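You operate a simulated robot arm through the tools that you are given. There is no shell and no other tool. Be economical: measure what you need, move in short steps, check, and stop when the job is done.

The job below is to be done with a simulated robot arm. You get a single attempt, and the scene is never put back.

Task
Open the drip drawer, fetch the blue lube stand cloth and set it in the inside of the drip drawer and shut the drawer again. Then put the green module on the top of the flight stand. Then put the red block brush in the teal packing tray. Then fetch the green pad and set it on the top of the cooling rack. Then put the teal stop pin on top of the yellow roller. Then put the blue cap bottle on the white layer pad. The order counts. Set down upright: blue cap bottle.

It is judged by the outcome, as a careful person would: the job done as asked, and still so three seconds after it is handed in. It fails if anything else is knocked over, pushed out of place, dropped, spilled or broken. A push-on lid holds only when it is set on centred and level and pressed home; a screw cap is set on level and turned clockwise until tight. Flat cloth is picked up by pressing the open fingertips on it (5 to 10 N) and closing them slowly along it; thin cloth reads only 2 to 8 mm in the jaws.

Robot
A 7-joint arm with a fingered hand on a trunk, on a base that drives. Base frame: it is fixed to the floor where the robot stands at the start and does not move with it; the origin is under the middle of the robot, x ahead of it, y to its left, z up. Units: m, degrees, N and s.
Its first joint turns from -115.0 to 115.0 degrees. Places, roughly: blue cap bottle [5.5, 1.25, 1]; blue lube stand cloth (9x7x3 cm) [-0.9, 1.1, 0.9]; drip drawer [1, 0, 0.7]; green module (9x5x4 cm) [-1.1, 0.1, 0.9]; green pad (9x6x4 cm) [5.3, 1.4, 0.9]; inside of the drip drawer [1.1, 0, 0.7]; red block brush (10x4x6 cm) [-1.1, -0.3, 0.9]; teal packing tray [3.75, 0.5, 0.75]; teal stop pin [5.5, 1.75, 1]; top of the cooling rack (90x16 cm) [3.42, -2.58, 1.04]; top of the flight stand [-0.9, -1.2, 0.8]; white layer pad [3.75, 0.75, 1]; yellow roller (5x5x7 cm) [5.5, 1.3, 0.9]. Payload 5 kg.
The tool frame sits at the grasp point between the pads (the TCP): z along the fingers, y along the line on which they close. The tips reach 0.032 m beyond it. The gripper opens to 0.16 m. The gripper's body begins 0.089 m behind the TCP. The gripper is a hand of 4 fingers: y runs from the thumb to the fingers, the wrist lies at [0, 0, -0.267] in the tool frame, and closing takes about 1.5 s.
Orientation is that of the tool frame in the base frame, as a unit quaternion [w, x, y, z]. With the fingers straight down and closing along the base's y, the tool's x points along the base's -x, its y along +y and its z along -z.

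Tools
- The arm moves only by the tool jog_arm. Its argument "plan" is text: rows parted by semicolons, each of 6 numbers parted by spaces: the shift along the base's x, y, z in m, then the turn, a rotation vector about the base's x, y, z in degrees. In form: tx ty tz rx ry rz; .... A call has 1 to 10 rows; each row is the pose to reach, as a shift and turn from the pose commanded when the call began. "claw" is the finger opening in m, from 0 to 0.16, set as the call begins (left out, the last holds). A row lasts 0.2 s, in which the tool goes at most 0.05 m and 8.6 degrees; a call with a longer step from one row to the next is refused whole, and so is a gripper value outside its range. A pose out of reach is approached as far as the arm can. The call stops where the force on the tool passes 40 N (or 10 N more than at its start, if that is more) or the arm is blocked; 0.2 s more then pass. The fingers move at their own pace (about 0.045 m/s each) and stop on an object; they squeeze with about 22 N. The grip force told is the motor's: it shows also when the fingers shut on nothing. Time passes only in rows, and 0.2 s behind the last, so rows that repeat a pose let the fingers close. It gives the time, the measured TCP pose, the force on the tool (base axes), the opening and the grip force at its end, in the units of the frame above (readings bear some noise), with the torque about the TCP (base axes, N m) and any sound that the robot's microphone picked up, and new pictures: "pictures" is both (left out), scene, wrist or none.
- Cameras (640 x 400 px; columns grow to the right, rows downward): "scene" is now at [-0.0119, 0.1722, 1.6044]; the picture's right is [-0.52, -0.86, -0.00], its down [-0.80, 0.48, -0.36] and it looks along [0.31, -0.19, -0.93] (base axes); focal length 214 px, centre (320, 200). "wrist" rides on the gripper at [0.08, -0.004, -0.114] in the tool frame; the picture's right is [0.05, 1.00, 0.00], its down [-0.82, 0.04, -0.58] and it looks along [-0.58, 0.03, 0.82] (tool axes); focal length 265 px, centre (320, 200). There is no depth. A picture from a camera that has moved, and an enlarged one, comes with that camera's place and axes in the base frame and with its lens.
- lift_body(by): slides the trunk up (or, below 0, down) by that many m; the arm and the scene camera ride with it, the base frame stays. It gives what a move gives, with no picture.
- steer(legs): drives the robot by 1 to 6 legs, each [ahead, turn to the left] in m and degrees, along the robot's own axes; the way and the turn of a leg run together, so that a leg with both is an arc; at most 1.5 m and 180 degrees a leg. The arm and the cameras ride along, it lands a little off, and it stops where it bumps. It gives what a move gives, and a new picture of the scene camera.
- finger_targets(finger1, finger2, finger3, thumb_bend): sets how far each is bent, from 0 (flat) to 1 (curled in); at 0.3 the hand is open as for a grip, at 0.7 the pads meet at the TCP. One left out holds its place. A second passes; each finger stops where it meets its share of the squeeze, and holds until it gets a number again. A gripper value or a shape takes the hand back. It gives what a move gives, with no picture; readings hold the bend of each and the force on the fingers (four entries, about 0 where the hand has none), thumb and palm.
- preshape(shape): the hand has 4 fingers and takes this shape, open, in about a second: jaw (thumb against the fingers, like two jaws); tri (thumb and two fingers); tip (a fingertip pinch); poke (one finger out to press); point (the index stretched); flat (the hand flat); cup (the hand cupped); fist (a fist). The gripper value then closes the fingers along that shape, each until it touches; the sizes above hold for jaw. It gives what a move gives, with no picture.
- pan_tilt(pan, tilt): turns the head with the scene camera to pan (to the left, within 155 degrees either way) and tilt (down, from -29 to 69), counted from straight ahead of the robot. It gives what a move gives, and a new picture of the scene camera.
- zoom(camera, box): a new picture of the part [left, top, right, bottom] of that camera's present view, enlarged. It takes no simulated time.
- hand_in(): hands the job in; it is judged then, once.

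Work in short steps. Places have to be worked out from the pictures, the camera data and where the tool is seen: move nearer, look again, correct. Check each grasp and each placing, and mend what went wrong. You have 207 turns and 260 pictures in all, those below and enlarged ones among them. Open the gripper and draw the arm clear of the work before you hand the job in, unless the task says otherwise; then end with one line.

The tools are called after "Request:" by a JSON object that holds its "name" and its "arguments". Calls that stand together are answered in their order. jog_arm: Moves the arm, as the interface text tells. Its arguments: {"type":"object","properties":{"plan":{"type":"string"},"claw":{"type":"number"},"pictures":{"type":"string","enum":["both","scene","wrist","none"]}},"required":["plan"]} The other tools are called the same way: lift_body (by) slides the trunk up or down; preshape (shape) gives the hand a shape; finger_targets (finger1, finger2, finger3, thumb_bend) moves the fingers one by one; steer (legs) drives the base; pan_tilt (pan, tilt) turns the head that bears the scene camera; zoom (camera, box) takes an enlarged picture of a part of a camera's view; hand_in () hands the job in.

At the start:

```text
time: 0.0
ee_pos: [-0.0957, -0.5309, 1.1234]
tool_rot: [0.0, 0.0, 1.0, 0.0]
wrist_force: [0.4, 0.4, -0.5]
ft_torque: [-0.02, 0.04, 0.0]
finger_gap: 0.1601
grasp_force: 0.1
shape: jaw
bend: [0.3, 0.3, 0.3, 0.3]
finger forces: [0.1, 0.0, 0.0, 0.0, 0.0, 0.0]
trunk travel left (down, up): [-0.475, 0.515]
robot x, y, heading: [-0.0016, -0.0012, 0.0]
head pan, tilt: [-31.0, 68.8]
```

scene: 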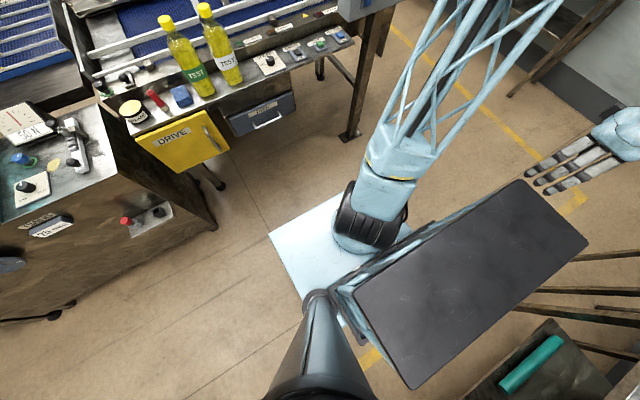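
wrist: 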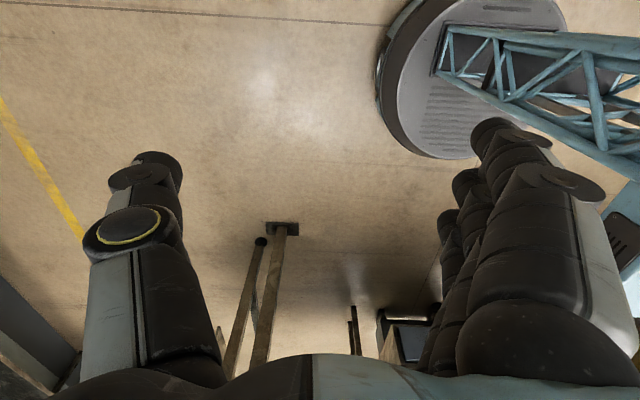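

The scene picture shows a bench ahead with yellow drawer front and another below. I look around with the head first.

Request:
{"name": "pan_tilt", "arguments": {"pan": 0, "tilt": 40}}

Request:
{"name": "pan_tilt", "arguments": {"pan": 130, "tilt": 35}}

Request:
{"name": "pan_tilt", "arguments": {"pan": -150, "tilt": 35}}

```text
time: 1.0
ee_pos: [-0.0965, -0.5311, 1.1236]
tool_rot: [0.0, 0.0, 1.0, 0.0]
wrist_force: [0.1, 0.3, -0.1]
ft_torque: [0.03, -0.02, 0.03]
finger_gap: 0.1595
grasp_force: 0.0
shape: jaw
bend: [0.3, 0.3, 0.3, 0.3]
finger forces: [0.0, 0.0, 0.1, 0.0, 0.0, 0.0]
trunk travel left (down, up): [-0.475, 0.515]
robot x, y, heading: [0.0013, 0.0036, -0.1]
head pan, tilt: [0.0, 40.0]
camera scene: at [0.0252, 0.2009, 1.6405], right [0.0, -1.0, 0.0], down [-0.64, 0.0, -0.77], along [0.77, 0.0, -0.64], focal length 214 px, centre (320, 200)
```

scene: 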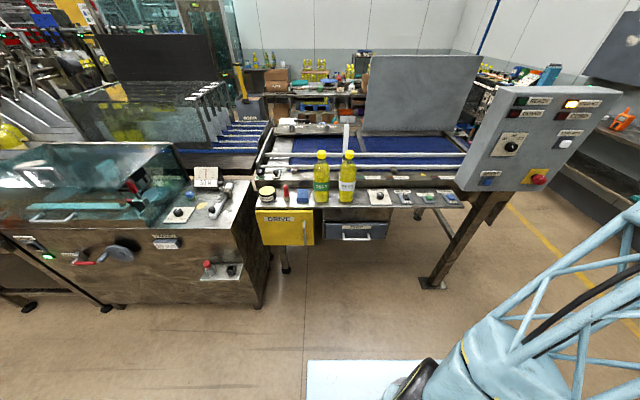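

```text
time: 3.1
ee_pos: [-0.0965, -0.5313, 1.1236]
tool_rot: [0.0, 0.0, 1.0, 0.0]
wrist_force: [-0.4, -0.4, 0.0]
ft_torque: [0.02, 0.02, 0.02]
finger_gap: 0.1597
grasp_force: 0.0
shape: jaw
bend: [0.3, 0.3, 0.3, 0.3]
finger forces: [0.0, 0.0, 0.1, 0.0, 0.1, 0.0]
trunk travel left (down, up): [-0.475, 0.515]
robot x, y, heading: [-0.003, 0.001, -0.0]
head pan, tilt: [130.0, 35.0]
camera scene: at [-0.1164, 0.2685, 1.6481], right [0.77, 0.64, 0.0], down [0.37, -0.44, -0.82], along [-0.53, 0.63, -0.57], focal length 214 px, centre (320, 200)
```

scene: 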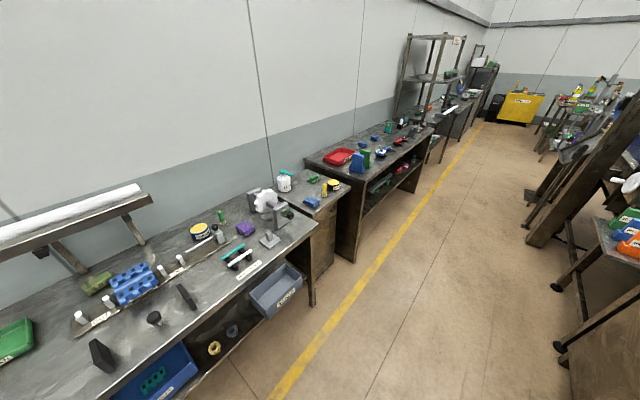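

```text
time: 6.9
ee_pos: [-0.0966, -0.5312, 1.124]
tool_rot: [0.001, 0.0, 1.0, 0.0]
wrist_force: [0.7, 0.2, 0.3]
ft_torque: [0.01, 0.03, 0.0]
finger_gap: 0.1601
grasp_force: 0.0
shape: jaw
bend: [0.3, 0.3, 0.3, 0.3]
finger forces: [0.0, 0.0, 0.0, 0.0, 0.0, 0.0]
trunk travel left (down, up): [-0.475, 0.515]
robot x, y, heading: [0.0041, 0.0015, 0.1]
head pan, tilt: [-150.0, 35.0]
camera scene: at [-0.1361, 0.1569, 1.6481], right [-0.5, 0.87, 0.0], down [0.5, 0.29, -0.82], along [-0.71, -0.41, -0.57], focal length 214 px, centre (320, 200)
```

scene: 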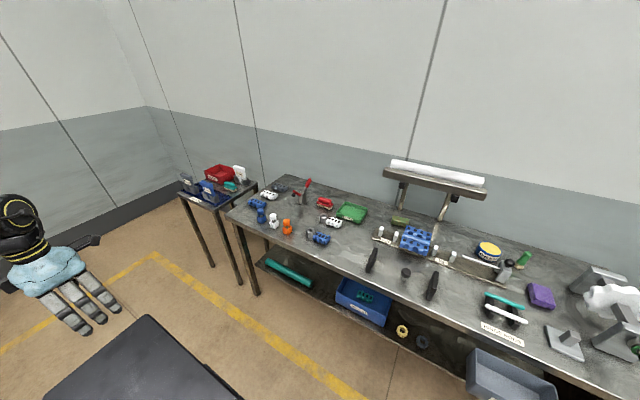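

I zoom into the drawer area and the workbench behind.

Request:
{"name": "zoom", "arguments": {"camera": "scene", "box": [160, 140, 480, 340]}}

Request:
{"name": "pan_tilt", "arguments": {"pan": 0, "tilt": 45}}

Request:
{"name": "zoom", "arguments": {"camera": "scene", "box": [240, 120, 480, 270]}}

Request:
{"name": "pan_tilt", "arguments": {"pan": 125, "tilt": 35}}

Request:
{"name": "zoom", "arguments": {"camera": "scene", "box": [220, 130, 460, 280]}}

```text
2.00 times, centred on (320, 240) of scene
camera zoom: at [-0.1361, 0.1569, 1.6481], right [-0.5, 0.87, 0.0], down [0.5, 0.29, -0.82], along [-0.71, -0.41, -0.57], focal length 429 px, centre (320, 120)
```

zoom: 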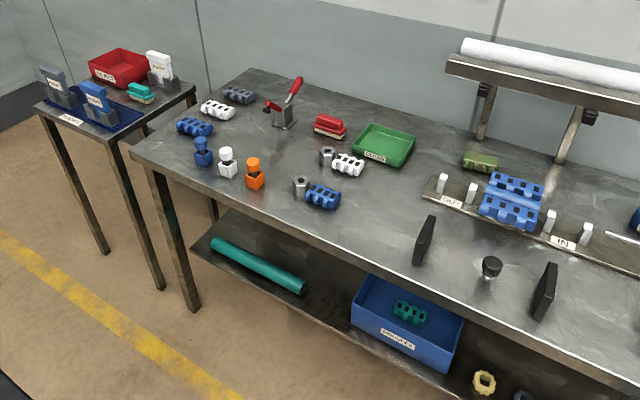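

```text
time: 9.3
ee_pos: [-0.0955, -0.5307, 1.1242]
tool_rot: [0.0, 0.0, 1.0, -0.001]
wrist_force: [1.0, 0.3, -0.4]
ft_torque: [0.02, 0.05, -0.01]
finger_gap: 0.1598
grasp_force: 0.1
shape: jaw
bend: [0.3, 0.3, 0.3, 0.3]
finger forces: [0.1, 0.0, 0.0, 0.0, 0.0, 0.1]
trunk travel left (down, up): [-0.475, 0.515]
robot x, y, heading: [-0.0013, -0.0013, -0.0]
head pan, tilt: [0.0, 45.0]
camera scene: at [0.0215, 0.2009, 1.6333], right [0.0, -1.0, 0.0], down [-0.71, 0.0, -0.71], along [0.71, 0.0, -0.71], focal length 214 px, centre (320, 200)
```

scene: 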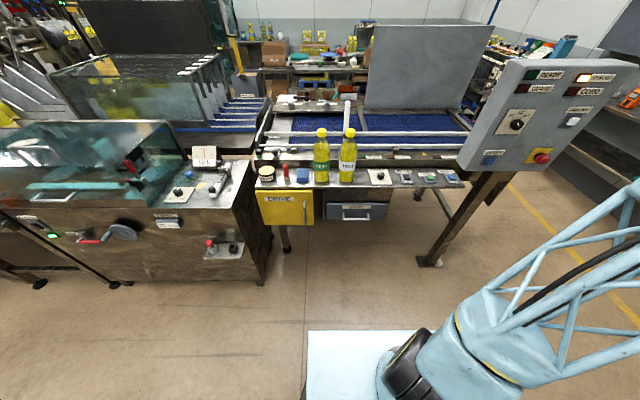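

```text
2.67 times, centred on (360, 195) of scene
camera zoom: at [0.0215, 0.2009, 1.6333], right [0.0, -1.0, 0.0], down [-0.71, 0.0, -0.71], along [0.71, 0.0, -0.71], focal length 572 px, centre (213, 213)
```

zoom: 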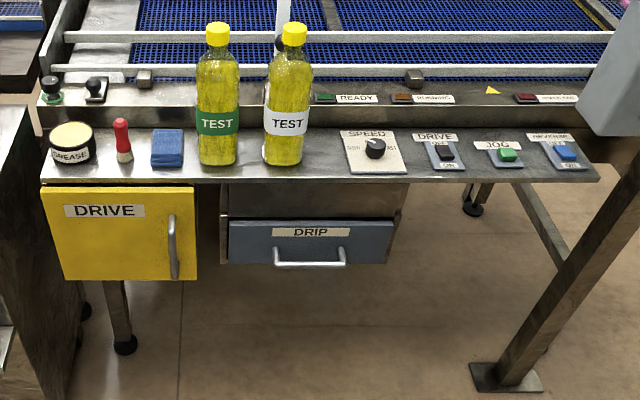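

```text
time: 11.3
ee_pos: [-0.0967, -0.5314, 1.1232]
tool_rot: [0.0, 0.0, 1.0, 0.0]
wrist_force: [-0.8, 0.5, -0.1]
ft_torque: [0.01, -0.01, -0.01]
finger_gap: 0.1599
grasp_force: 0.0
shape: jaw
bend: [0.3, 0.3, 0.3, 0.3]
finger forces: [0.0, 0.0, 0.0, 0.0, 0.0, 0.1]
trunk travel left (down, up): [-0.475, 0.515]
robot x, y, heading: [-0.002, 0.002, -0.1]
head pan, tilt: [125.0, 35.0]
camera scene: at [-0.1103, 0.2732, 1.6481], right [0.82, 0.57, 0.0], down [0.33, -0.47, -0.82], along [-0.47, 0.67, -0.57], focal length 214 px, centre (320, 200)
```

scene: 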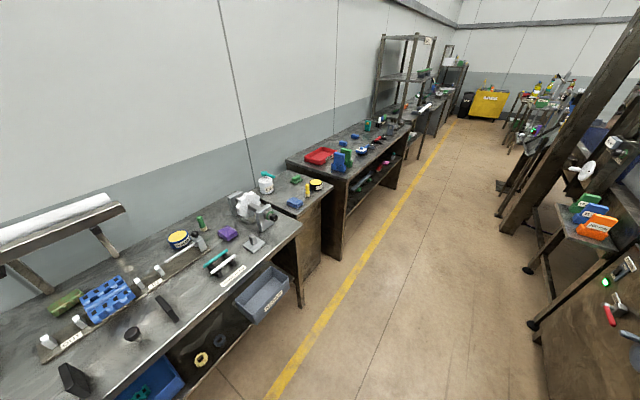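

```text
2.67 times, centred on (340, 205) of scene
camera zoom: at [-0.1103, 0.2732, 1.6481], right [0.82, 0.57, 0.0], down [0.33, -0.47, -0.82], along [-0.47, 0.67, -0.57], focal length 572 px, centre (267, 187)
```

zoom: 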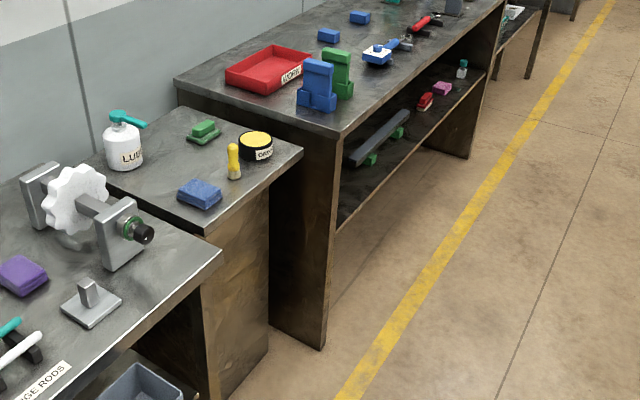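

The DRIP drawer (grey) has a horizontal bar handle near (0.82, 0, 0.7); the cloth is on the lube stand. I back up a little to have pulling room, and look at the handle from there.

Request:
{"name": "steer", "arguments": {"legs": [[-0.2, 0]]}}

Request:
{"name": "pan_tilt", "arguments": {"pan": 0, "tilt": 40}}

Request:
{"name": "zoom", "arguments": {"camera": "scene", "box": [240, 120, 480, 270]}}

```text
time: 12.9
ee_pos: [-0.293, -0.5307, 1.1226]
tool_rot: [-0.001, 0.004, 1.0, 0.0]
wrist_force: [0.2, 0.3, 1.2]
ft_torque: [0.02, 0.01, 0.0]
finger_gap: 0.1601
grasp_force: 0.0
shape: jaw
bend: [0.3, 0.3, 0.3, 0.3]
finger forces: [0.0, 0.1, 0.0, 0.1, 0.0, 0.0]
trunk travel left (down, up): [-0.475, 0.515]
robot x, y, heading: [-0.1927, 0.0009, -0.2]
head pan, tilt: [125.0, 35.0]
camera scene: at [-0.3034, 0.2743, 1.6481], right [0.82, 0.57, 0.0], down [0.33, -0.47, -0.82], along [-0.47, 0.67, -0.57], focal length 214 px, centre (320, 200)
```

scene: 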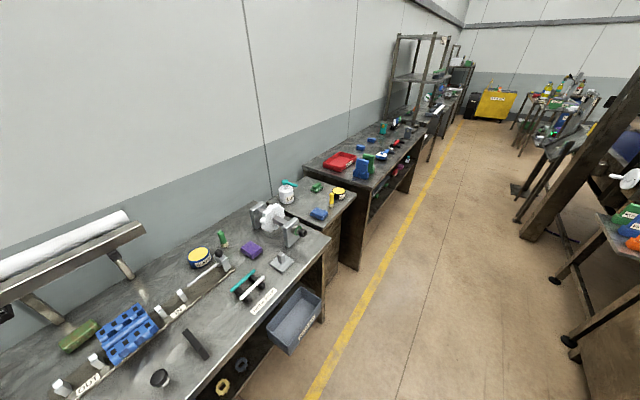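

```text
time: 14.9
ee_pos: [-0.2944, -0.5302, 1.1227]
tool_rot: [0.001, 0.004, 1.0, -0.001]
wrist_force: [0.2, 0.3, 0.8]
ft_torque: [-0.02, 0.02, -0.03]
finger_gap: 0.1598
grasp_force: 0.1
shape: jaw
bend: [0.3, 0.3, 0.3, 0.3]
finger forces: [0.0, 0.0, 0.0, 0.0, 0.0, 0.1]
trunk travel left (down, up): [-0.475, 0.515]
robot x, y, heading: [-0.1933, 0.0011, -0.5]
head pan, tilt: [0.0, 40.0]
camera scene: at [-0.1678, 0.2014, 1.6406], right [-0.01, -1.0, 0.0], down [-0.64, 0.0, -0.77], along [0.77, 0.0, -0.64], focal length 214 px, centre (320, 200)
```

scene: 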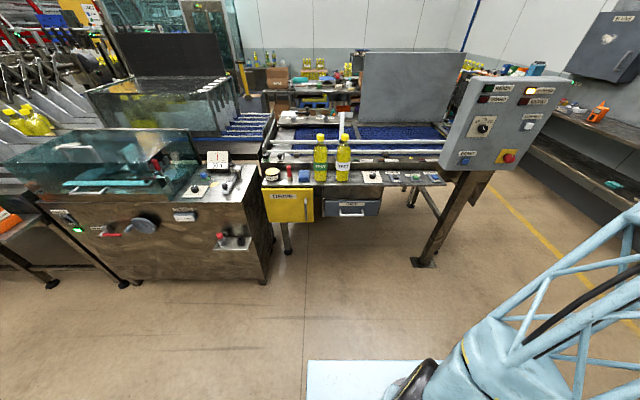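

```text
2.67 times, centred on (360, 195) of scene
camera zoom: at [-0.1678, 0.2014, 1.6406], right [-0.01, -1.0, 0.0], down [-0.64, 0.0, -0.77], along [0.77, 0.0, -0.64], focal length 572 px, centre (213, 213)
```

zoom: 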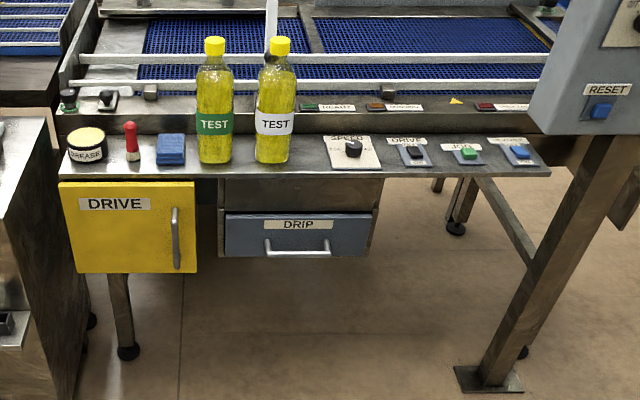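

The two views triangulate the handle bar to about (0.81, -0.01, 0.69). I move the arm forward on the right side while turning the hand to point ahead with fingers above and thumb below.

Request:
{"name": "jog_arm", "arguments": {"plan": "0.05 0 0 4.95 -4.95 -4.95; 0.1 0 0 9.9 -9.9 -9.9; 0.15 0 0 14.85 -14.85 -14.85; 0.2 0 0 19.8 -19.8 -19.8; 0.25 0 0 24.75 -24.75 -24.75; 0.3 0 0 29.7 -29.7 -29.7; 0.35 0 0 34.65 -34.65 -34.65; 0.4 0 0 39.6 -39.6 -39.6; 0.45 0 0 44.55 -44.55 -44.55; 0.5 0 0 49.5 -49.5 -49.5", "pictures": "scene"}}

```text
time: 17.1
ee_pos: [0.079, -0.4496, 1.035]
tool_rot: [0.37, 0.366, 0.771, 0.366]
wrist_force: [-0.2, -0.1, 0.5]
ft_torque: [-0.01, -0.04, -0.03]
finger_gap: 0.1601
grasp_force: 0.0
shape: jaw
bend: [0.3, 0.3, 0.3, 0.3]
finger forces: [0.1, 0.0, 0.1, 0.0, 0.0, 0.0]
out of reach, approached as far as the arm can: row 7, 8, 9, 10
trunk travel left (down, up): [-0.475, 0.515]
robot x, y, heading: [-0.1959, -0.0017, -0.4]
head pan, tilt: [0.0, 40.0]
camera scene: at [-0.1675, 0.2015, 1.6406], right [-0.01, -1.0, 0.0], down [-0.64, 0.0, -0.77], along [0.77, 0.0, -0.64], focal length 214 px, centre (320, 200)
```

scene: 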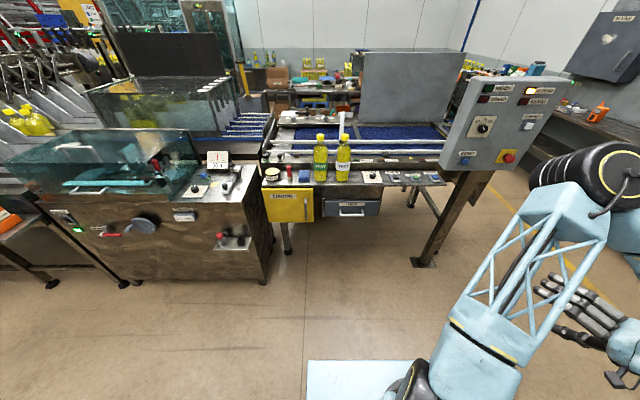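

The arm lagged at a limit; I continue outward toward the front so the wrist is further from the axis, and finish the turn.

Request:
{"name": "jog_arm", "arguments": {"plan": "0.04 0.02 0 0 0 0; 0.08 0.04 0 0 0 0; 0.12 0.06 0 0 0 0; 0.16 0.08 0 0 0 0; 0.2 0.1 0 0 0 0; 0.2 0.13 -0.03 4.95 -4.95 -4.95; 0.2 0.16 -0.06 9.9 -9.9 -9.9; 0.2 0.19 -0.09 14.85 -14.85 -14.85; 0.2 0.22 -0.12 19.8 -19.8 -19.8; 0.2 0.25 -0.12 19.8 -19.8 -19.8", "pictures": "scene"}}

```text
time: 19.4
ee_pos: [0.2924, -0.2273, 0.8939]
tool_rot: [0.486, 0.48, 0.549, 0.482]
wrist_force: [-0.5, 0.1, -0.1]
ft_torque: [-0.01, -0.02, -0.01]
finger_gap: 0.1601
grasp_force: 0.0
shape: jaw
bend: [0.3, 0.3, 0.3, 0.3]
finger forces: [0.1, 0.0, 0.0, 0.0, 0.1, 0.0]
out of reach, approached as far as the arm can: row 1, 2, 3, 4, 5, 6, 9, 10
trunk travel left (down, up): [-0.475, 0.515]
robot x, y, heading: [-0.1944, 0.0029, -0.4]
head pan, tilt: [0.0, 40.0]
camera scene: at [-0.1683, 0.2015, 1.6407], right [-0.01, -1.0, 0.0], down [-0.64, 0.0, -0.77], along [0.77, 0.0, -0.64], focal length 214 px, centre (320, 200)
```

scene: 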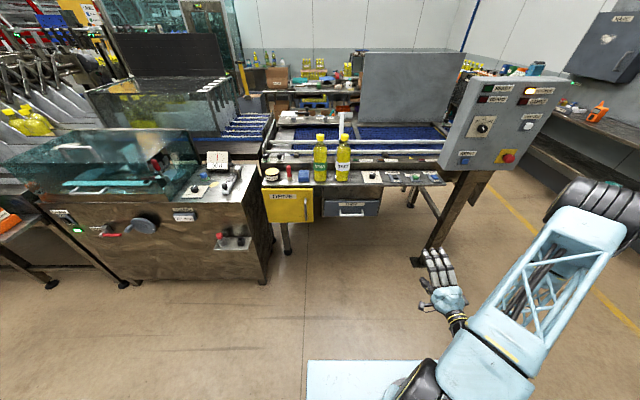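

Hand now points forward. I move it toward the front of the handle, still short of it.

Request:
{"name": "jog_arm", "arguments": {"plan": "0.04 0.02 -0.01 0 0 0; 0.08 0.04 -0.02 0 0 0; 0.12 0.06 -0.04 0 0 0; 0.16 0.08 -0.06 0 0 0; 0.2 0.1 -0.08 0 0 0; 0.24 0.13 -0.1 0 0 0; 0.28 0.16 -0.12 0 0 0; 0.28 0.18 -0.14 0 0 0; 0.28 0.2 -0.16 0 0 0; 0.28 0.2 -0.16 0 0 0"}}

```text
refused: row 6 steps farther than a row can; nothing moved
```

Request:
{"name": "jog_arm", "arguments": {"plan": "0.04 0.02 -0.01 0 0 0; 0.08 0.04 -0.02 0 0 0; 0.12 0.06 -0.04 0 0 0; 0.16 0.08 -0.06 0 0 0; 0.2 0.1 -0.08 0 0 0; 0.23 0.13 -0.1 0 0 0; 0.26 0.16 -0.12 0 0 0; 0.28 0.18 -0.14 0 0 0; 0.28 0.2 -0.16 0 0 0; 0.28 0.2 -0.16 0 0 0"}}

```text
time: 21.6
ee_pos: [0.5703, -0.0258, 0.7346]
tool_rot: [0.485, 0.48, 0.551, 0.48]
wrist_force: [0.1, -0.2, -0.7]
ft_torque: [-0.01, 0.0, -0.01]
finger_gap: 0.1602
grasp_force: 0.0
shape: jaw
bend: [0.3, 0.3, 0.3, 0.3]
finger forces: [0.1, 0.0, 0.0, 0.0, 0.0, 0.0]
trunk travel left (down, up): [-0.475, 0.515]
robot x, y, heading: [-0.1922, 0.0, -0.3]
head pan, tilt: [0.0, 40.0]
camera scene: at [-0.1675, 0.2015, 1.6405], right [-0.01, -1.0, 0.0], down [-0.64, 0.0, -0.77], along [0.77, 0.0, -0.64], focal length 214 px, centre (320, 200)
camera wrist: at [0.452, 0.048, 0.7325], right [0.06, 0.13, 0.99], down [-0.52, -0.84, 0.14], along [0.85, -0.52, 0.02], focal length 265 px, centre (320, 200)
```

scene: 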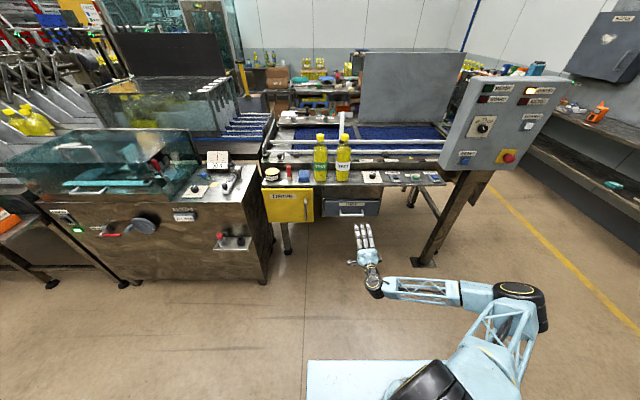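
wrist: 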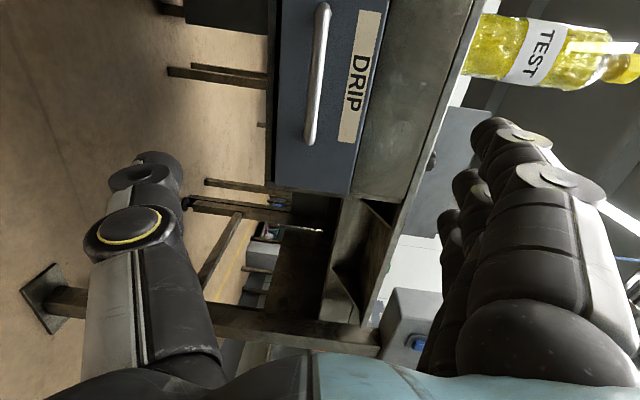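

Wrist view puts the bar at about y 0.00, z 0.705. I correct the tilt and advance to just before the bar.

Request:
{"name": "jog_arm", "arguments": {"plan": "0.04 0.01 -0.01 2.2 -1.9 -1.9; 0.08 0.022 -0.02 4.35 -3.8 -3.8; 0.12 0.025 -0.03 4.35 -3.8 -3.8; 0.15 0.027 -0.032 4.35 -3.8 -3.8; 0.15 0.027 -0.032 4.35 -3.8 -3.8"}}

```text
time: 22.4
ee_pos: [0.7021, -0.1742, 0.787]
tool_rot: [0.59, 0.472, 0.482, 0.443]
wrist_force: [-0.2, 0.7, -0.1]
ft_torque: [-0.03, 0.0, -0.01]
finger_gap: 0.16
grasp_force: 0.1
shape: jaw
bend: [0.3, 0.3, 0.3, 0.3]
finger forces: [0.0, 0.1, 0.1, 0.1, 0.0, 0.1]
trunk travel left (down, up): [-0.475, 0.515]
robot x, y, heading: [-0.1931, 0.0019, -0.5]
head pan, tilt: [0.0, 40.0]
stopped in row 4: the arm was blocked; the commanded pose is now the measured one
camera scene: at [-0.1677, 0.2021, 1.6405], right [-0.01, -1.0, 0.0], down [-0.64, 0.0, -0.77], along [0.77, -0.01, -0.64], focal length 214 px, centre (320, 200)
camera wrist: at [0.6004, -0.0809, 0.7603], right [-0.06, 0.21, 0.98], down [-0.69, -0.72, 0.11], along [0.72, -0.67, 0.19], focal length 265 px, centre (320, 200)
```

scene: 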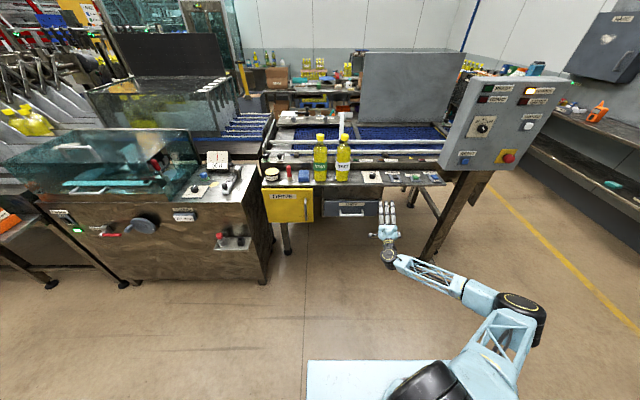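
wrist: 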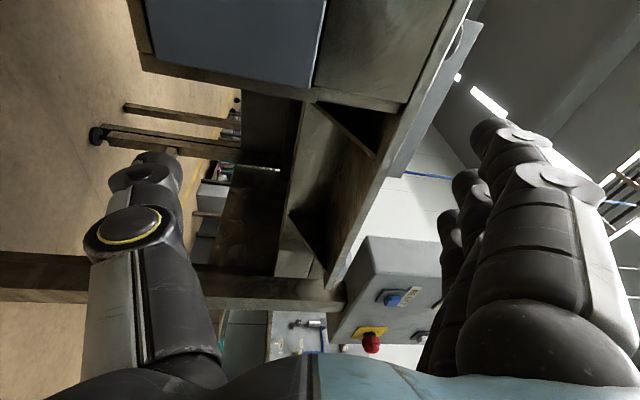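

The arm swung aside (probably a joint posture change), without any force. I bring it back toward y=0, z=0.70 in slow steps, with the turn corrected, staying at the same x.

Request:
{"name": "jog_arm", "arguments": {"plan": "-0.02 0.03 -0.015 0 0 0; -0.03 0.06 -0.03 3 1.5 2.6; -0.03 0.09 -0.045 6 3 5.2; -0.03 0.12 -0.06 9 4.5 7.85; -0.03 0.15 -0.075 9 4.5 7.85; -0.03 0.173 -0.085 9 4.5 7.85; -0.03 0.173 -0.085 9 4.5 7.85; -0.03 0.173 -0.085 9 4.5 7.85"}}

```text
time: 23.2
ee_pos: [0.6957, -0.1449, 0.8151]
tool_rot: [0.59, 0.433, 0.507, 0.455]
wrist_force: [-0.5, 0.9, -0.5]
ft_torque: [0.01, 0.04, 0.02]
finger_gap: 0.16
grasp_force: 0.2
shape: jaw
bend: [0.3, 0.3, 0.3, 0.3]
finger forces: [0.0, 0.0, 0.0, 0.0, 0.2, 0.0]
trunk travel left (down, up): [-0.475, 0.515]
robot x, y, heading: [-0.193, -0.0003, -0.1]
head pan, tilt: [0.0, 40.0]
stopped in row 3: the arm was blocked; the commanded pose is now the measured one
camera scene: at [-0.1677, 0.2012, 1.6406], right [-0.01, -1.0, 0.0], down [-0.64, 0.0, -0.77], along [0.77, 0.0, -0.64], focal length 214 px, centre (320, 200)
camera wrist: at [0.5893, -0.0608, 0.7822], right [-0.09, 0.26, 0.96], down [-0.64, -0.76, 0.14], along [0.77, -0.6, 0.24], focal length 265 px, centre (320, 200)
```

scene: 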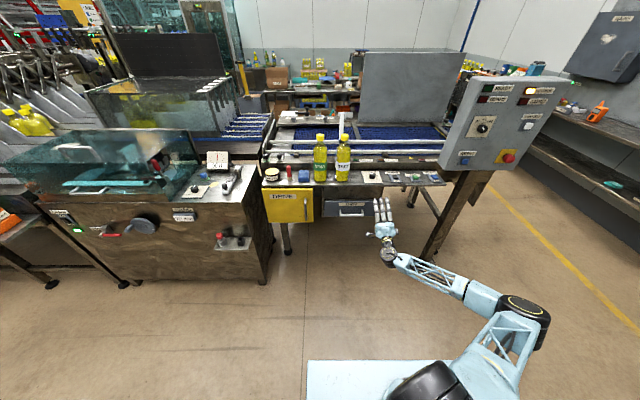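
wrist: 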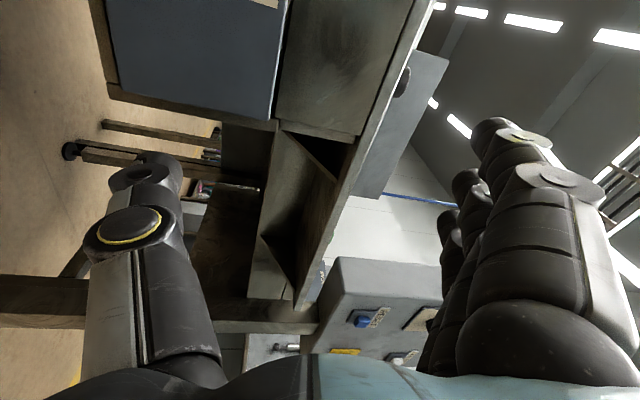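

The forward reach seems joint-limited in this posture, while (0.57, -0.03, 0.73) worked. I go back to it, then will close in with the base and trunk instead.

Request:
{"name": "jog_arm", "arguments": {"plan": "-0.03 0.01 0 0 0 0; -0.06 0.03 -0.01 0 0 0; -0.09 0.06 -0.03 0 0 0; -0.12 0.08 -0.05 0 0 0; -0.13 0.1 -0.07 4 3 3; -0.13 0.12 -0.08 8 4 5; -0.13 0.12 -0.08 8 4 5", "pictures": "scene"}}

```text
time: 24.1
ee_pos: [0.6095, -0.1188, 0.8293]
tool_rot: [0.634, 0.371, 0.526, 0.429]
wrist_force: [-0.2, 0.3, -0.4]
ft_torque: [0.04, -0.05, -0.04]
finger_gap: 0.1601
grasp_force: 0.0
shape: jaw
bend: [0.3, 0.3, 0.3, 0.3]
finger forces: [0.0, 0.0, 0.1, 0.0, 0.0, 0.0]
trunk travel left (down, up): [-0.475, 0.515]
robot x, y, heading: [-0.195, -0.0006, -0.2]
head pan, tilt: [0.0, 40.0]
stopped in row 4: the arm was blocked; the commanded pose is now the measured one
camera scene: at [-0.1671, 0.2014, 1.6406], right [-0.01, -1.0, 0.0], down [-0.64, 0.0, -0.77], along [0.77, 0.0, -0.64], focal length 214 px, centre (320, 200)
```

scene: 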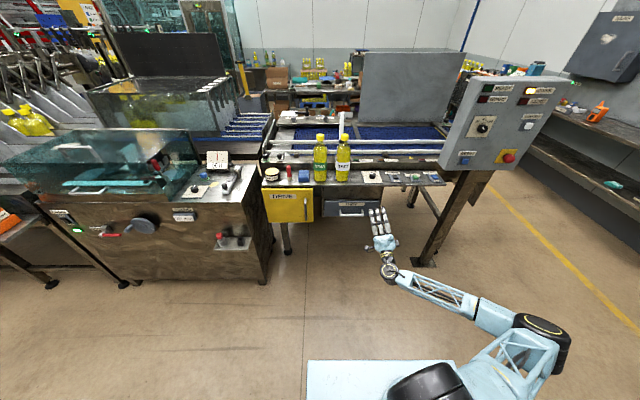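

A joint is at its limit in this roll. I unwind to the tool-down pose in open space and will use the opposite roll (thumb above).

Request:
{"name": "jog_arm", "arguments": {"plan": "-0.03 -0.01 0.01 -4.2 6.2 3.63; -0.06 -0.02 0.02 -8.4 12.4 7.26; -0.08 -0.03 0.03 -12.6 18.6 10.9; -0.1 -0.04 0.04 -16.8 24.8 14.5; -0.1 -0.05 0.05 -21 31 18.15; -0.1 -0.06 0.06 -25.2 37.2 21.8; -0.1 -0.07 0.07 -29.4 43.4 25.4; -0.1 -0.08 0.08 -33.6 49.6 29; -0.1 -0.08 0.09 -37.8 55.8 32.7; -0.1 -0.08 0.1 -42 62 36.3", "pictures": "none"}}

Request:
{"name": "jog_arm", "arguments": {"plan": "0 0 0 -4.2 6.2 3.63; 0 0 0 -8.4 12.4 7.26; 0 0 0 -12.6 18.6 10.9; 0 0 0 -16.8 24.8 14.5; 0 0 0 -16.8 24.8 14.5", "pictures": "scene"}}

```text
time: 26.3
ee_pos: [0.509, -0.1933, 0.9268]
tool_rot: [0.213, 0.127, 0.958, 0.145]
wrist_force: [0.0, 0.2, 0.1]
ft_torque: [0.0, 0.0, 0.04]
finger_gap: 0.1601
grasp_force: 0.1
shape: jaw
bend: [0.3, 0.3, 0.3, 0.3]
finger forces: [0.0, 0.0, 0.0, 0.0, 0.0, 0.0]
trunk travel left (down, up): [-0.475, 0.515]
robot x, y, heading: [-0.1927, -0.002, -0.3]
head pan, tilt: [0.0, 40.0]
```

```text
time: 27.5
ee_pos: [0.5099, -0.1928, 0.928]
tool_rot: [-0.001, 0.003, 1.0, 0.0]
wrist_force: [0.6, 0.7, -0.4]
ft_torque: [-0.01, -0.03, -0.02]
finger_gap: 0.1601
grasp_force: 0.1
shape: jaw
bend: [0.3, 0.3, 0.3, 0.3]
finger forces: [0.0, 0.0, 0.0, 0.0, 0.0, 0.1]
trunk travel left (down, up): [-0.475, 0.515]
robot x, y, heading: [-0.1928, 0.0005, -0.4]
head pan, tilt: [0.0, 40.0]
camera scene: at [-0.1671, 0.2016, 1.6405], right [-0.01, -1.0, 0.0], down [-0.64, 0.0, -0.77], along [0.77, 0.0, -0.64], focal length 214 px, centre (320, 200)
```

scene: 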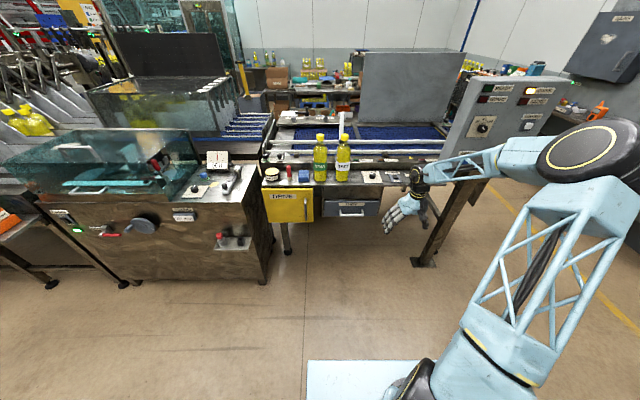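

Tool is down again. Now I try the other roll: (-1,-1,1) turn of 120°, moving back slightly and toward the centre line.

Request:
{"name": "jog_arm", "arguments": {"plan": "0 0 0 -4.95 -4.95 4.95; 0 0 0 -9.9 -9.9 9.9; 0 0 0 -14.85 -14.85 14.85; 0 0.02 -0.02 -19.8 -19.8 19.8; 0 0.04 -0.04 -24.75 -24.75 24.75; 0 0.06 -0.06 -29.7 -29.7 29.7; 0 0.08 -0.08 -34.65 -34.65 34.65; 0 0.1 -0.1 -39.6 -39.6 39.6; 0 0.12 -0.12 -44.55 -44.55 44.55; 0 0.14 -0.14 -49.5 -49.5 49.5", "pictures": "none"}}

Request:
{"name": "jog_arm", "arguments": {"plan": "0 0.015 -0.02 -4.95 -4.95 4.95; 0 0.03 -0.04 -9.9 -9.9 9.9; 0 0.045 -0.06 -14.85 -14.85 14.85; 0 0.055 -0.08 -19.8 -19.8 19.8; 0 0.055 -0.09 -19.8 -19.8 19.8", "pictures": "both"}}

```text
time: 29.7
ee_pos: [0.512, -0.0538, 0.7884]
tool_rot: [0.394, -0.392, 0.734, -0.391]
wrist_force: [-0.2, 0.2, 0.0]
ft_torque: [0.0, -0.02, 0.02]
finger_gap: 0.16
grasp_force: 0.1
shape: jaw
bend: [0.3, 0.3, 0.3, 0.3]
finger forces: [0.0, 0.0, 0.1, 0.0, 0.0, 0.0]
trunk travel left (down, up): [-0.475, 0.515]
robot x, y, heading: [-0.1933, 0.003, -0.5]
head pan, tilt: [0.0, 40.0]
```

```text
time: 30.9
ee_pos: [0.5093, 0.0003, 0.7005]
tool_rot: [0.502, -0.499, 0.5, -0.498]
wrist_force: [0.0, 0.2, 0.0]
ft_torque: [0.03, -0.02, -0.02]
finger_gap: 0.16
grasp_force: 0.1
shape: jaw
bend: [0.3, 0.3, 0.3, 0.3]
finger forces: [0.0, 0.0, 0.0, 0.0, 0.1, 0.0]
trunk travel left (down, up): [-0.475, 0.515]
robot x, y, heading: [-0.1938, -0.0022, -0.3]
head pan, tilt: [0.0, 40.0]
camera scene: at [-0.1673, 0.2015, 1.6406], right [-0.01, -1.0, 0.0], down [-0.64, 0.0, -0.77], along [0.77, 0.0, -0.64], focal length 214 px, centre (320, 200)
camera wrist: at [0.3955, -0.0791, 0.703], right [0.0, -0.05, -1.0], down [-0.58, 0.81, -0.04], along [0.82, 0.58, -0.03], focal length 265 px, centre (320, 200)
```

scene: 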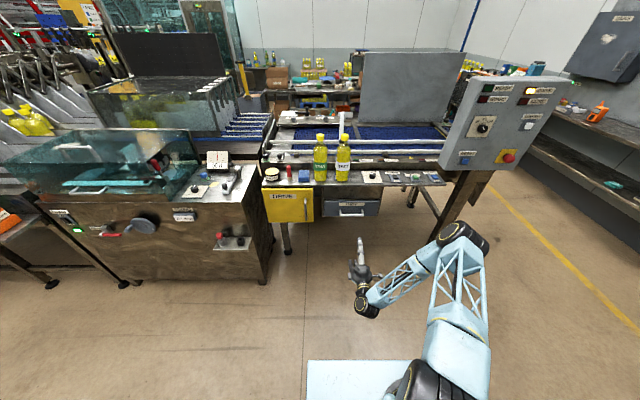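
wrist: 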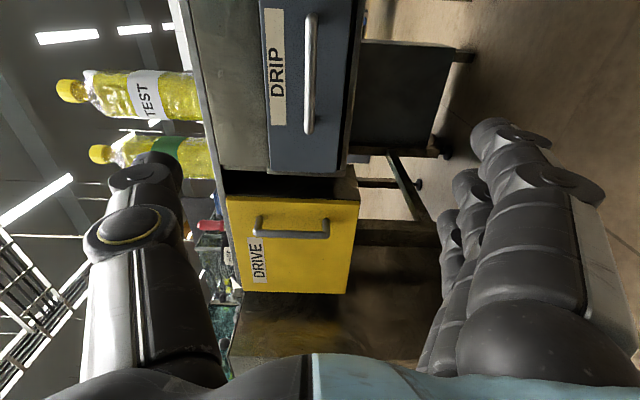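

Excellent: posture is clean. The bar is at y≈-0.007, z≈0.70–0.71; I advance to x=0.71.

Request:
{"name": "jog_arm", "arguments": {"plan": "0.05 0 0 0 0 0; 0.1 -0.003 0 0 0 0; 0.15 -0.006 0 0 0 0; 0.19 -0.007 0 0 0 0; 0.19 -0.007 0 0 0 0", "pictures": "both", "claw": 0.1}}

```text
time: 32.1
ee_pos: [0.6985, -0.0054, 0.6996]
tool_rot: [0.501, -0.5, 0.501, -0.497]
wrist_force: [-0.3, 0.3, 0.9]
ft_torque: [0.0, -0.03, 0.02]
finger_gap: 0.1007
grasp_force: 0.1
shape: jaw
bend: [0.7, 0.7, 0.7, 0.68]
finger forces: [0.1, 0.1, 0.0, 0.0, 0.0, 0.0]
trunk travel left (down, up): [-0.475, 0.515]
robot x, y, heading: [-0.1901, -0.0035, -0.3]
head pan, tilt: [0.0, 40.0]
camera scene: at [-0.1672, 0.2015, 1.6405], right [-0.01, -1.0, 0.0], down [-0.64, 0.0, -0.77], along [0.77, 0.0, -0.64], focal length 214 px, centre (320, 200)
camera wrist: at [0.5843, -0.0858, 0.7027], right [0.0, -0.05, -1.0], down [-0.58, 0.81, -0.04], along [0.82, 0.58, -0.03], focal length 265 px, centre (320, 200)
```

scene: 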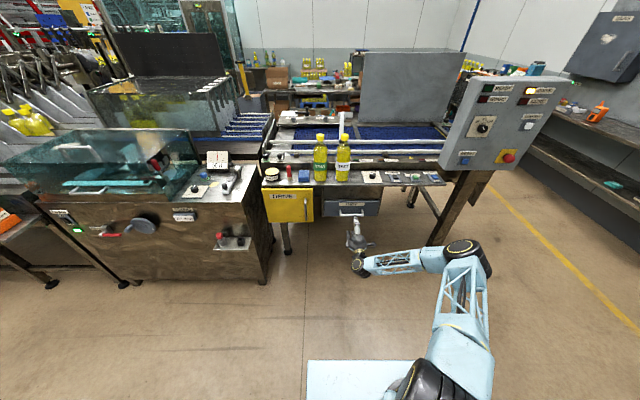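
wrist: 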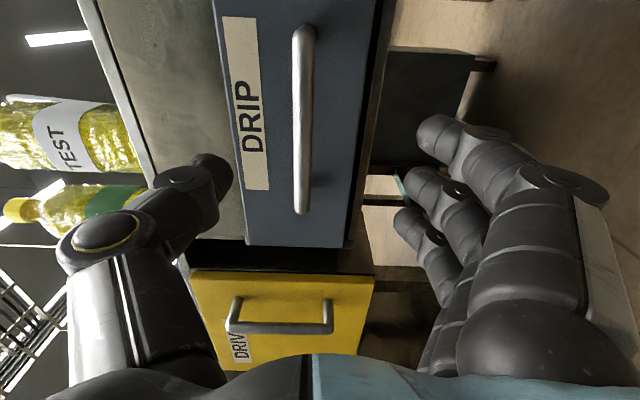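

The bar is about 1.3 cm above the TCP line at x≈0.79. I raise by 0.012 and advance to x≈0.785, then close.

Request:
{"name": "jog_arm", "arguments": {"plan": "0.03 0.005 0.012 0 0 0; 0.06 0.005 0.012 0 0 0; 0.085 0.005 0.012 0 0 0; 0.085 0.005 0.012 0 0 0", "pictures": "wrist"}}

```text
time: 33.1
ee_pos: [0.7838, -0.0022, 0.7114]
tool_rot: [0.502, -0.5, 0.501, -0.498]
wrist_force: [0.4, -0.4, 0.4]
ft_torque: [0.02, -0.01, -0.03]
finger_gap: 0.1005
grasp_force: 0.1
shape: jaw
bend: [0.7, 0.7, 0.7, 0.68]
finger forces: [0.1, 0.0, 0.0, 0.0, 0.0, 0.0]
trunk travel left (down, up): [-0.475, 0.515]
robot x, y, heading: [-0.19, -0.0009, -0.3]
head pan, tilt: [0.0, 40.0]
camera wrist: at [0.6698, -0.082, 0.7149], right [0.0, -0.05, -1.0], down [-0.58, 0.81, -0.04], along [0.82, 0.58, -0.03], focal length 265 px, centre (320, 200)
```

wrist: 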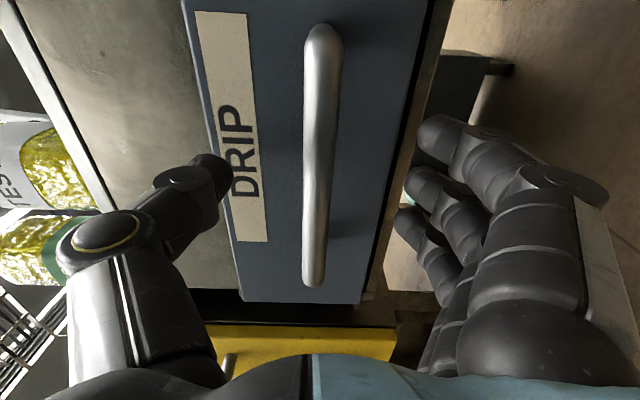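

The bar is centred between thumb and fingers. Close.

Request:
{"name": "jog_arm", "arguments": {"plan": "0.006 0 0 0 0 0; 0.006 0 0 0 0 0; 0.006 0 0 0 0 0; 0.006 0 0 0 0 0; 0.006 0 0 0 0 0; 0.006 0 0 0 0 0; 0.006 0 0 0 0 0", "claw": 0, "pictures": "wrist"}}

```text
time: 34.7
ee_pos: [0.7896, -0.0012, 0.7087]
tool_rot: [0.502, -0.499, 0.502, -0.498]
wrist_force: [0.5, 0.1, 0.9]
ft_torque: [0.0, -0.01, 0.0]
finger_gap: 0.0
grasp_force: 22.3
shape: jaw
bend: [0.66, 0.64, 0.66, 0.71]
finger forces: [3.6, 0.0, 3.6, 0.1, 0.0, 0.0]
trunk travel left (down, up): [-0.475, 0.515]
robot x, y, heading: [-0.1916, 0.0021, -0.2]
head pan, tilt: [0.0, 40.0]
camera wrist: at [0.6764, -0.0813, 0.7139], right [0.0, -0.05, -1.0], down [-0.58, 0.81, -0.04], along [0.82, 0.58, -0.03], focal length 265 px, centre (320, 200)
```

wrist: 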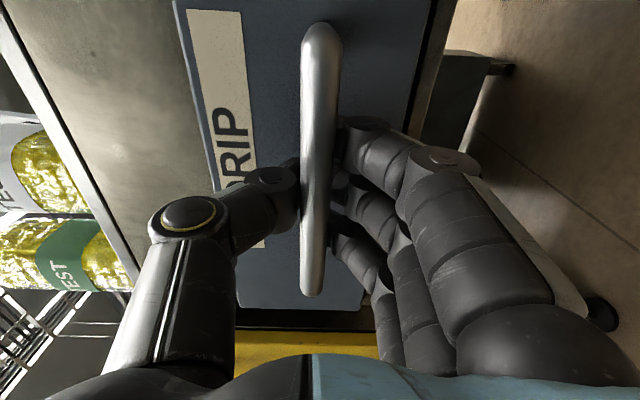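

The fingers hook behind the bar. Pull slowly back.

Request:
{"name": "jog_arm", "arguments": {"plan": "-0.03 0 0 0 0 0; -0.06 0 0 0 0 0; -0.09 0 0 0 0 0; -0.12 0 0 0 0 0; -0.15 0 0 0 0 0; -0.18 0 0 0 0 0; -0.2 0 0 0 0 0; -0.2 0 0 0 0 0", "pictures": "both"}}

```text
time: 36.5
ee_pos: [0.5935, -0.0052, 0.7165]
tool_rot: [-0.501, 0.5, -0.496, 0.503]
wrist_force: [2.2, 3.7, -6.5]
ft_torque: [0.02, -0.04, -0.01]
finger_gap: 0.0
grasp_force: 22.1
shape: jaw
bend: [0.67, 0.64, 0.67, 0.71]
finger forces: [3.2, 0.0, 2.9, 0.0, 0.0, 0.0]
trunk travel left (down, up): [-0.475, 0.515]
robot x, y, heading: [-0.1941, 0.0005, -0.2]
head pan, tilt: [0.0, 40.0]
camera scene: at [-0.167, 0.2017, 1.6406], right [-0.01, -1.0, 0.0], down [-0.64, 0.0, -0.77], along [0.77, 0.0, -0.64], focal length 214 px, centre (320, 200)
camera wrist: at [0.4792, -0.0845, 0.7203], right [0.01, -0.06, -1.0], down [-0.58, 0.81, -0.05], along [0.82, 0.58, -0.03], focal length 265 px, centre (320, 200)
```

scene: 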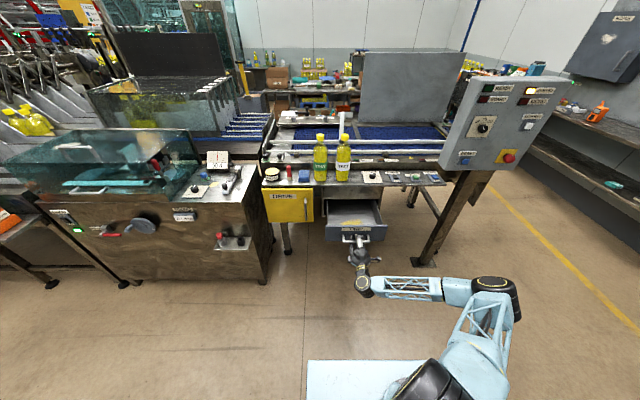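
wrist: 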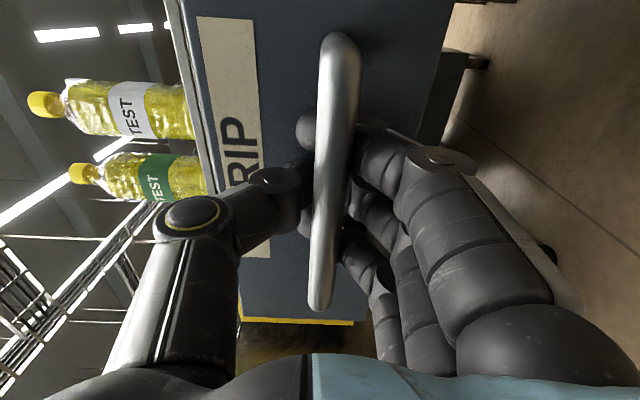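

The drawer is open 0.2 m, enough. I open the hand and withdraw.

Request:
{"name": "jog_arm", "arguments": {"plan": "0 0 0 0 0 0; 0 0 0 0 0 0; 0 0 0 0 0 0; 0 0 0 0 0 0; 0 0 0 0 0 0; -0.03 0 0 0 0 0; -0.06 0 0 0 0 0; -0.09 0 0 0 0 0; -0.12 0 0 0 0 0; -0.12 0 0 0 0 0", "pictures": "both", "claw": 0.12}}

```text
time: 38.7
ee_pos: [0.4794, -0.0123, 0.7222]
tool_rot: [-0.498, 0.502, -0.489, 0.51]
wrist_force: [-0.6, -0.1, 0.2]
ft_torque: [0.0, 0.02, 0.01]
finger_gap: 0.1197
grasp_force: 0.1
shape: jaw
bend: [0.63, 0.63, 0.63, 0.6]
finger forces: [0.1, 0.0, 0.1, 0.1, 0.1, 0.1]
trunk travel left (down, up): [-0.475, 0.515]
robot x, y, heading: [-0.1967, 0.0006, -0.3]
head pan, tilt: [0.0, 40.0]
camera scene: at [-0.1677, 0.2014, 1.6406], right [-0.01, -1.0, 0.0], down [-0.64, 0.0, -0.77], along [0.77, 0.0, -0.64], focal length 214 px, centre (320, 200)
camera wrist: at [0.3649, -0.0918, 0.7263], right [0.02, -0.08, -1.0], down [-0.58, 0.81, -0.07], along [0.82, 0.58, -0.03], focal length 265 px, centre (320, 200)
```

scene: 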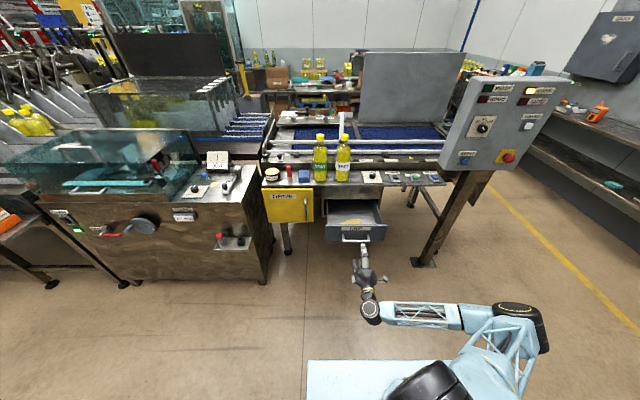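
wrist: 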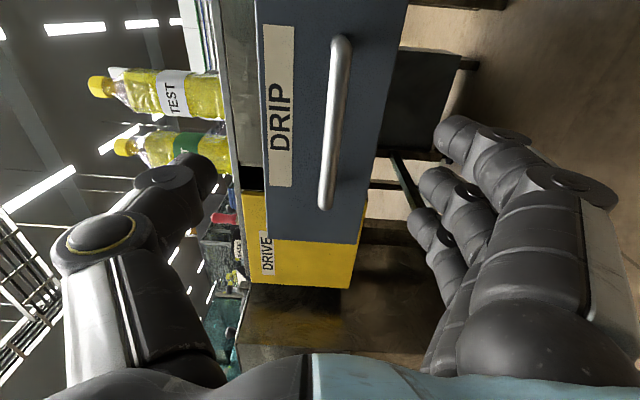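

Withdrawn. Now I unwind to tool-down, rising and swinging to the robot's right side for driving.

Request:
{"name": "jog_arm", "arguments": {"plan": "-0.01 -0.01 0.03 4.95 4.95 -4.95; -0.02 -0.02 0.06 9.9 9.9 -9.9; -0.02 -0.04 0.09 14.85 14.85 -14.85; -0.02 -0.06 0.12 19.8 19.8 -19.8; -0.02 -0.08 0.15 24.75 24.75 -24.75; -0.02 -0.11 0.18 29.7 29.7 -29.7; -0.02 -0.14 0.21 34.65 34.65 -34.65; -0.02 -0.17 0.24 39.6 39.6 -39.6; -0.02 -0.2 0.27 44.55 44.55 -44.55; -0.02 -0.23 0.3 49.5 49.5 -49.5", "pictures": "none"}}

Request:
{"name": "jog_arm", "arguments": {"plan": "-0.02 -0.04 0.02 4.95 4.95 -4.95; -0.04 -0.08 0.04 9.9 9.9 -9.9; -0.06 -0.12 0.06 14.85 14.85 -14.85; -0.09 -0.16 0.08 19.8 19.8 -19.8; -0.12 -0.2 0.1 19.8 19.8 -19.8; -0.15 -0.24 0.1 19.8 19.8 -19.8; -0.19 -0.27 0.1 19.8 19.8 -19.8; -0.23 -0.29 0.1 19.8 19.8 -19.8; -0.27 -0.3 0.1 19.8 19.8 -19.8; -0.31 -0.31 0.1 19.8 19.8 -19.8", "pictures": "scene"}}

```text
time: 40.9
ee_pos: [0.4537, -0.2315, 1.0108]
tool_rot: [0.17, -0.168, 0.956, -0.168]
wrist_force: [-0.6, -0.5, 0.3]
ft_torque: [-0.02, 0.01, 0.0]
finger_gap: 0.1199
grasp_force: 0.0
shape: jaw
bend: [0.63, 0.63, 0.63, 0.6]
finger forces: [0.1, 0.1, 0.1, 0.0, 0.0, 0.1]
trunk travel left (down, up): [-0.475, 0.515]
robot x, y, heading: [-0.1949, -0.0002, -0.3]
head pan, tilt: [0.0, 40.0]
```

```text
refused: row 4 steps farther than a row can; nothing moved
```

Request:
{"name": "jog_arm", "arguments": {"plan": "-0.02 -0.04 0.01 4.95 4.95 -4.95; -0.04 -0.08 0.02 9.9 9.9 -9.9; -0.06 -0.12 0.03 14.85 14.85 -14.85; -0.085 -0.16 0.04 19.8 19.8 -19.8; -0.11 -0.2 0.05 19.8 19.8 -19.8; -0.14 -0.235 0.05 19.8 19.8 -19.8; -0.18 -0.26 0.05 19.8 19.8 -19.8; -0.22 -0.28 0.05 19.8 19.8 -19.8; -0.26 -0.29 0.05 19.8 19.8 -19.8; -0.3 -0.3 0.05 19.8 19.8 -19.8", "pictures": "scene"}}

```text
time: 43.1
ee_pos: [0.1563, -0.524, 1.0564]
tool_rot: [0.003, -0.002, 1.0, 0.003]
wrist_force: [-1.3, 1.2, 2.4]
ft_torque: [-0.07, -0.14, 0.01]
finger_gap: 0.1196
grasp_force: 0.0
shape: jaw
bend: [0.63, 0.63, 0.63, 0.6]
finger forces: [0.0, 0.0, 0.0, 0.0, 0.1, 0.0]
trunk travel left (down, up): [-0.475, 0.515]
robot x, y, heading: [-0.1967, -0.0013, -0.3]
head pan, tilt: [0.0, 40.0]
camera scene: at [-0.1682, 0.2045, 1.64], right [-0.01, -1.0, 0.0], down [-0.64, 0.0, -0.77], along [0.77, -0.01, -0.64], focal length 214 px, centre (320, 200)
```

scene: 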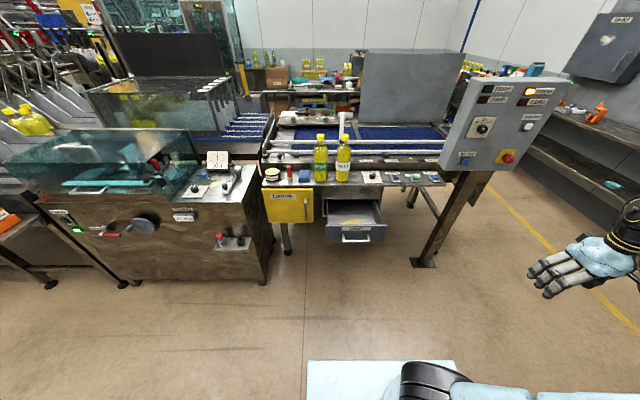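

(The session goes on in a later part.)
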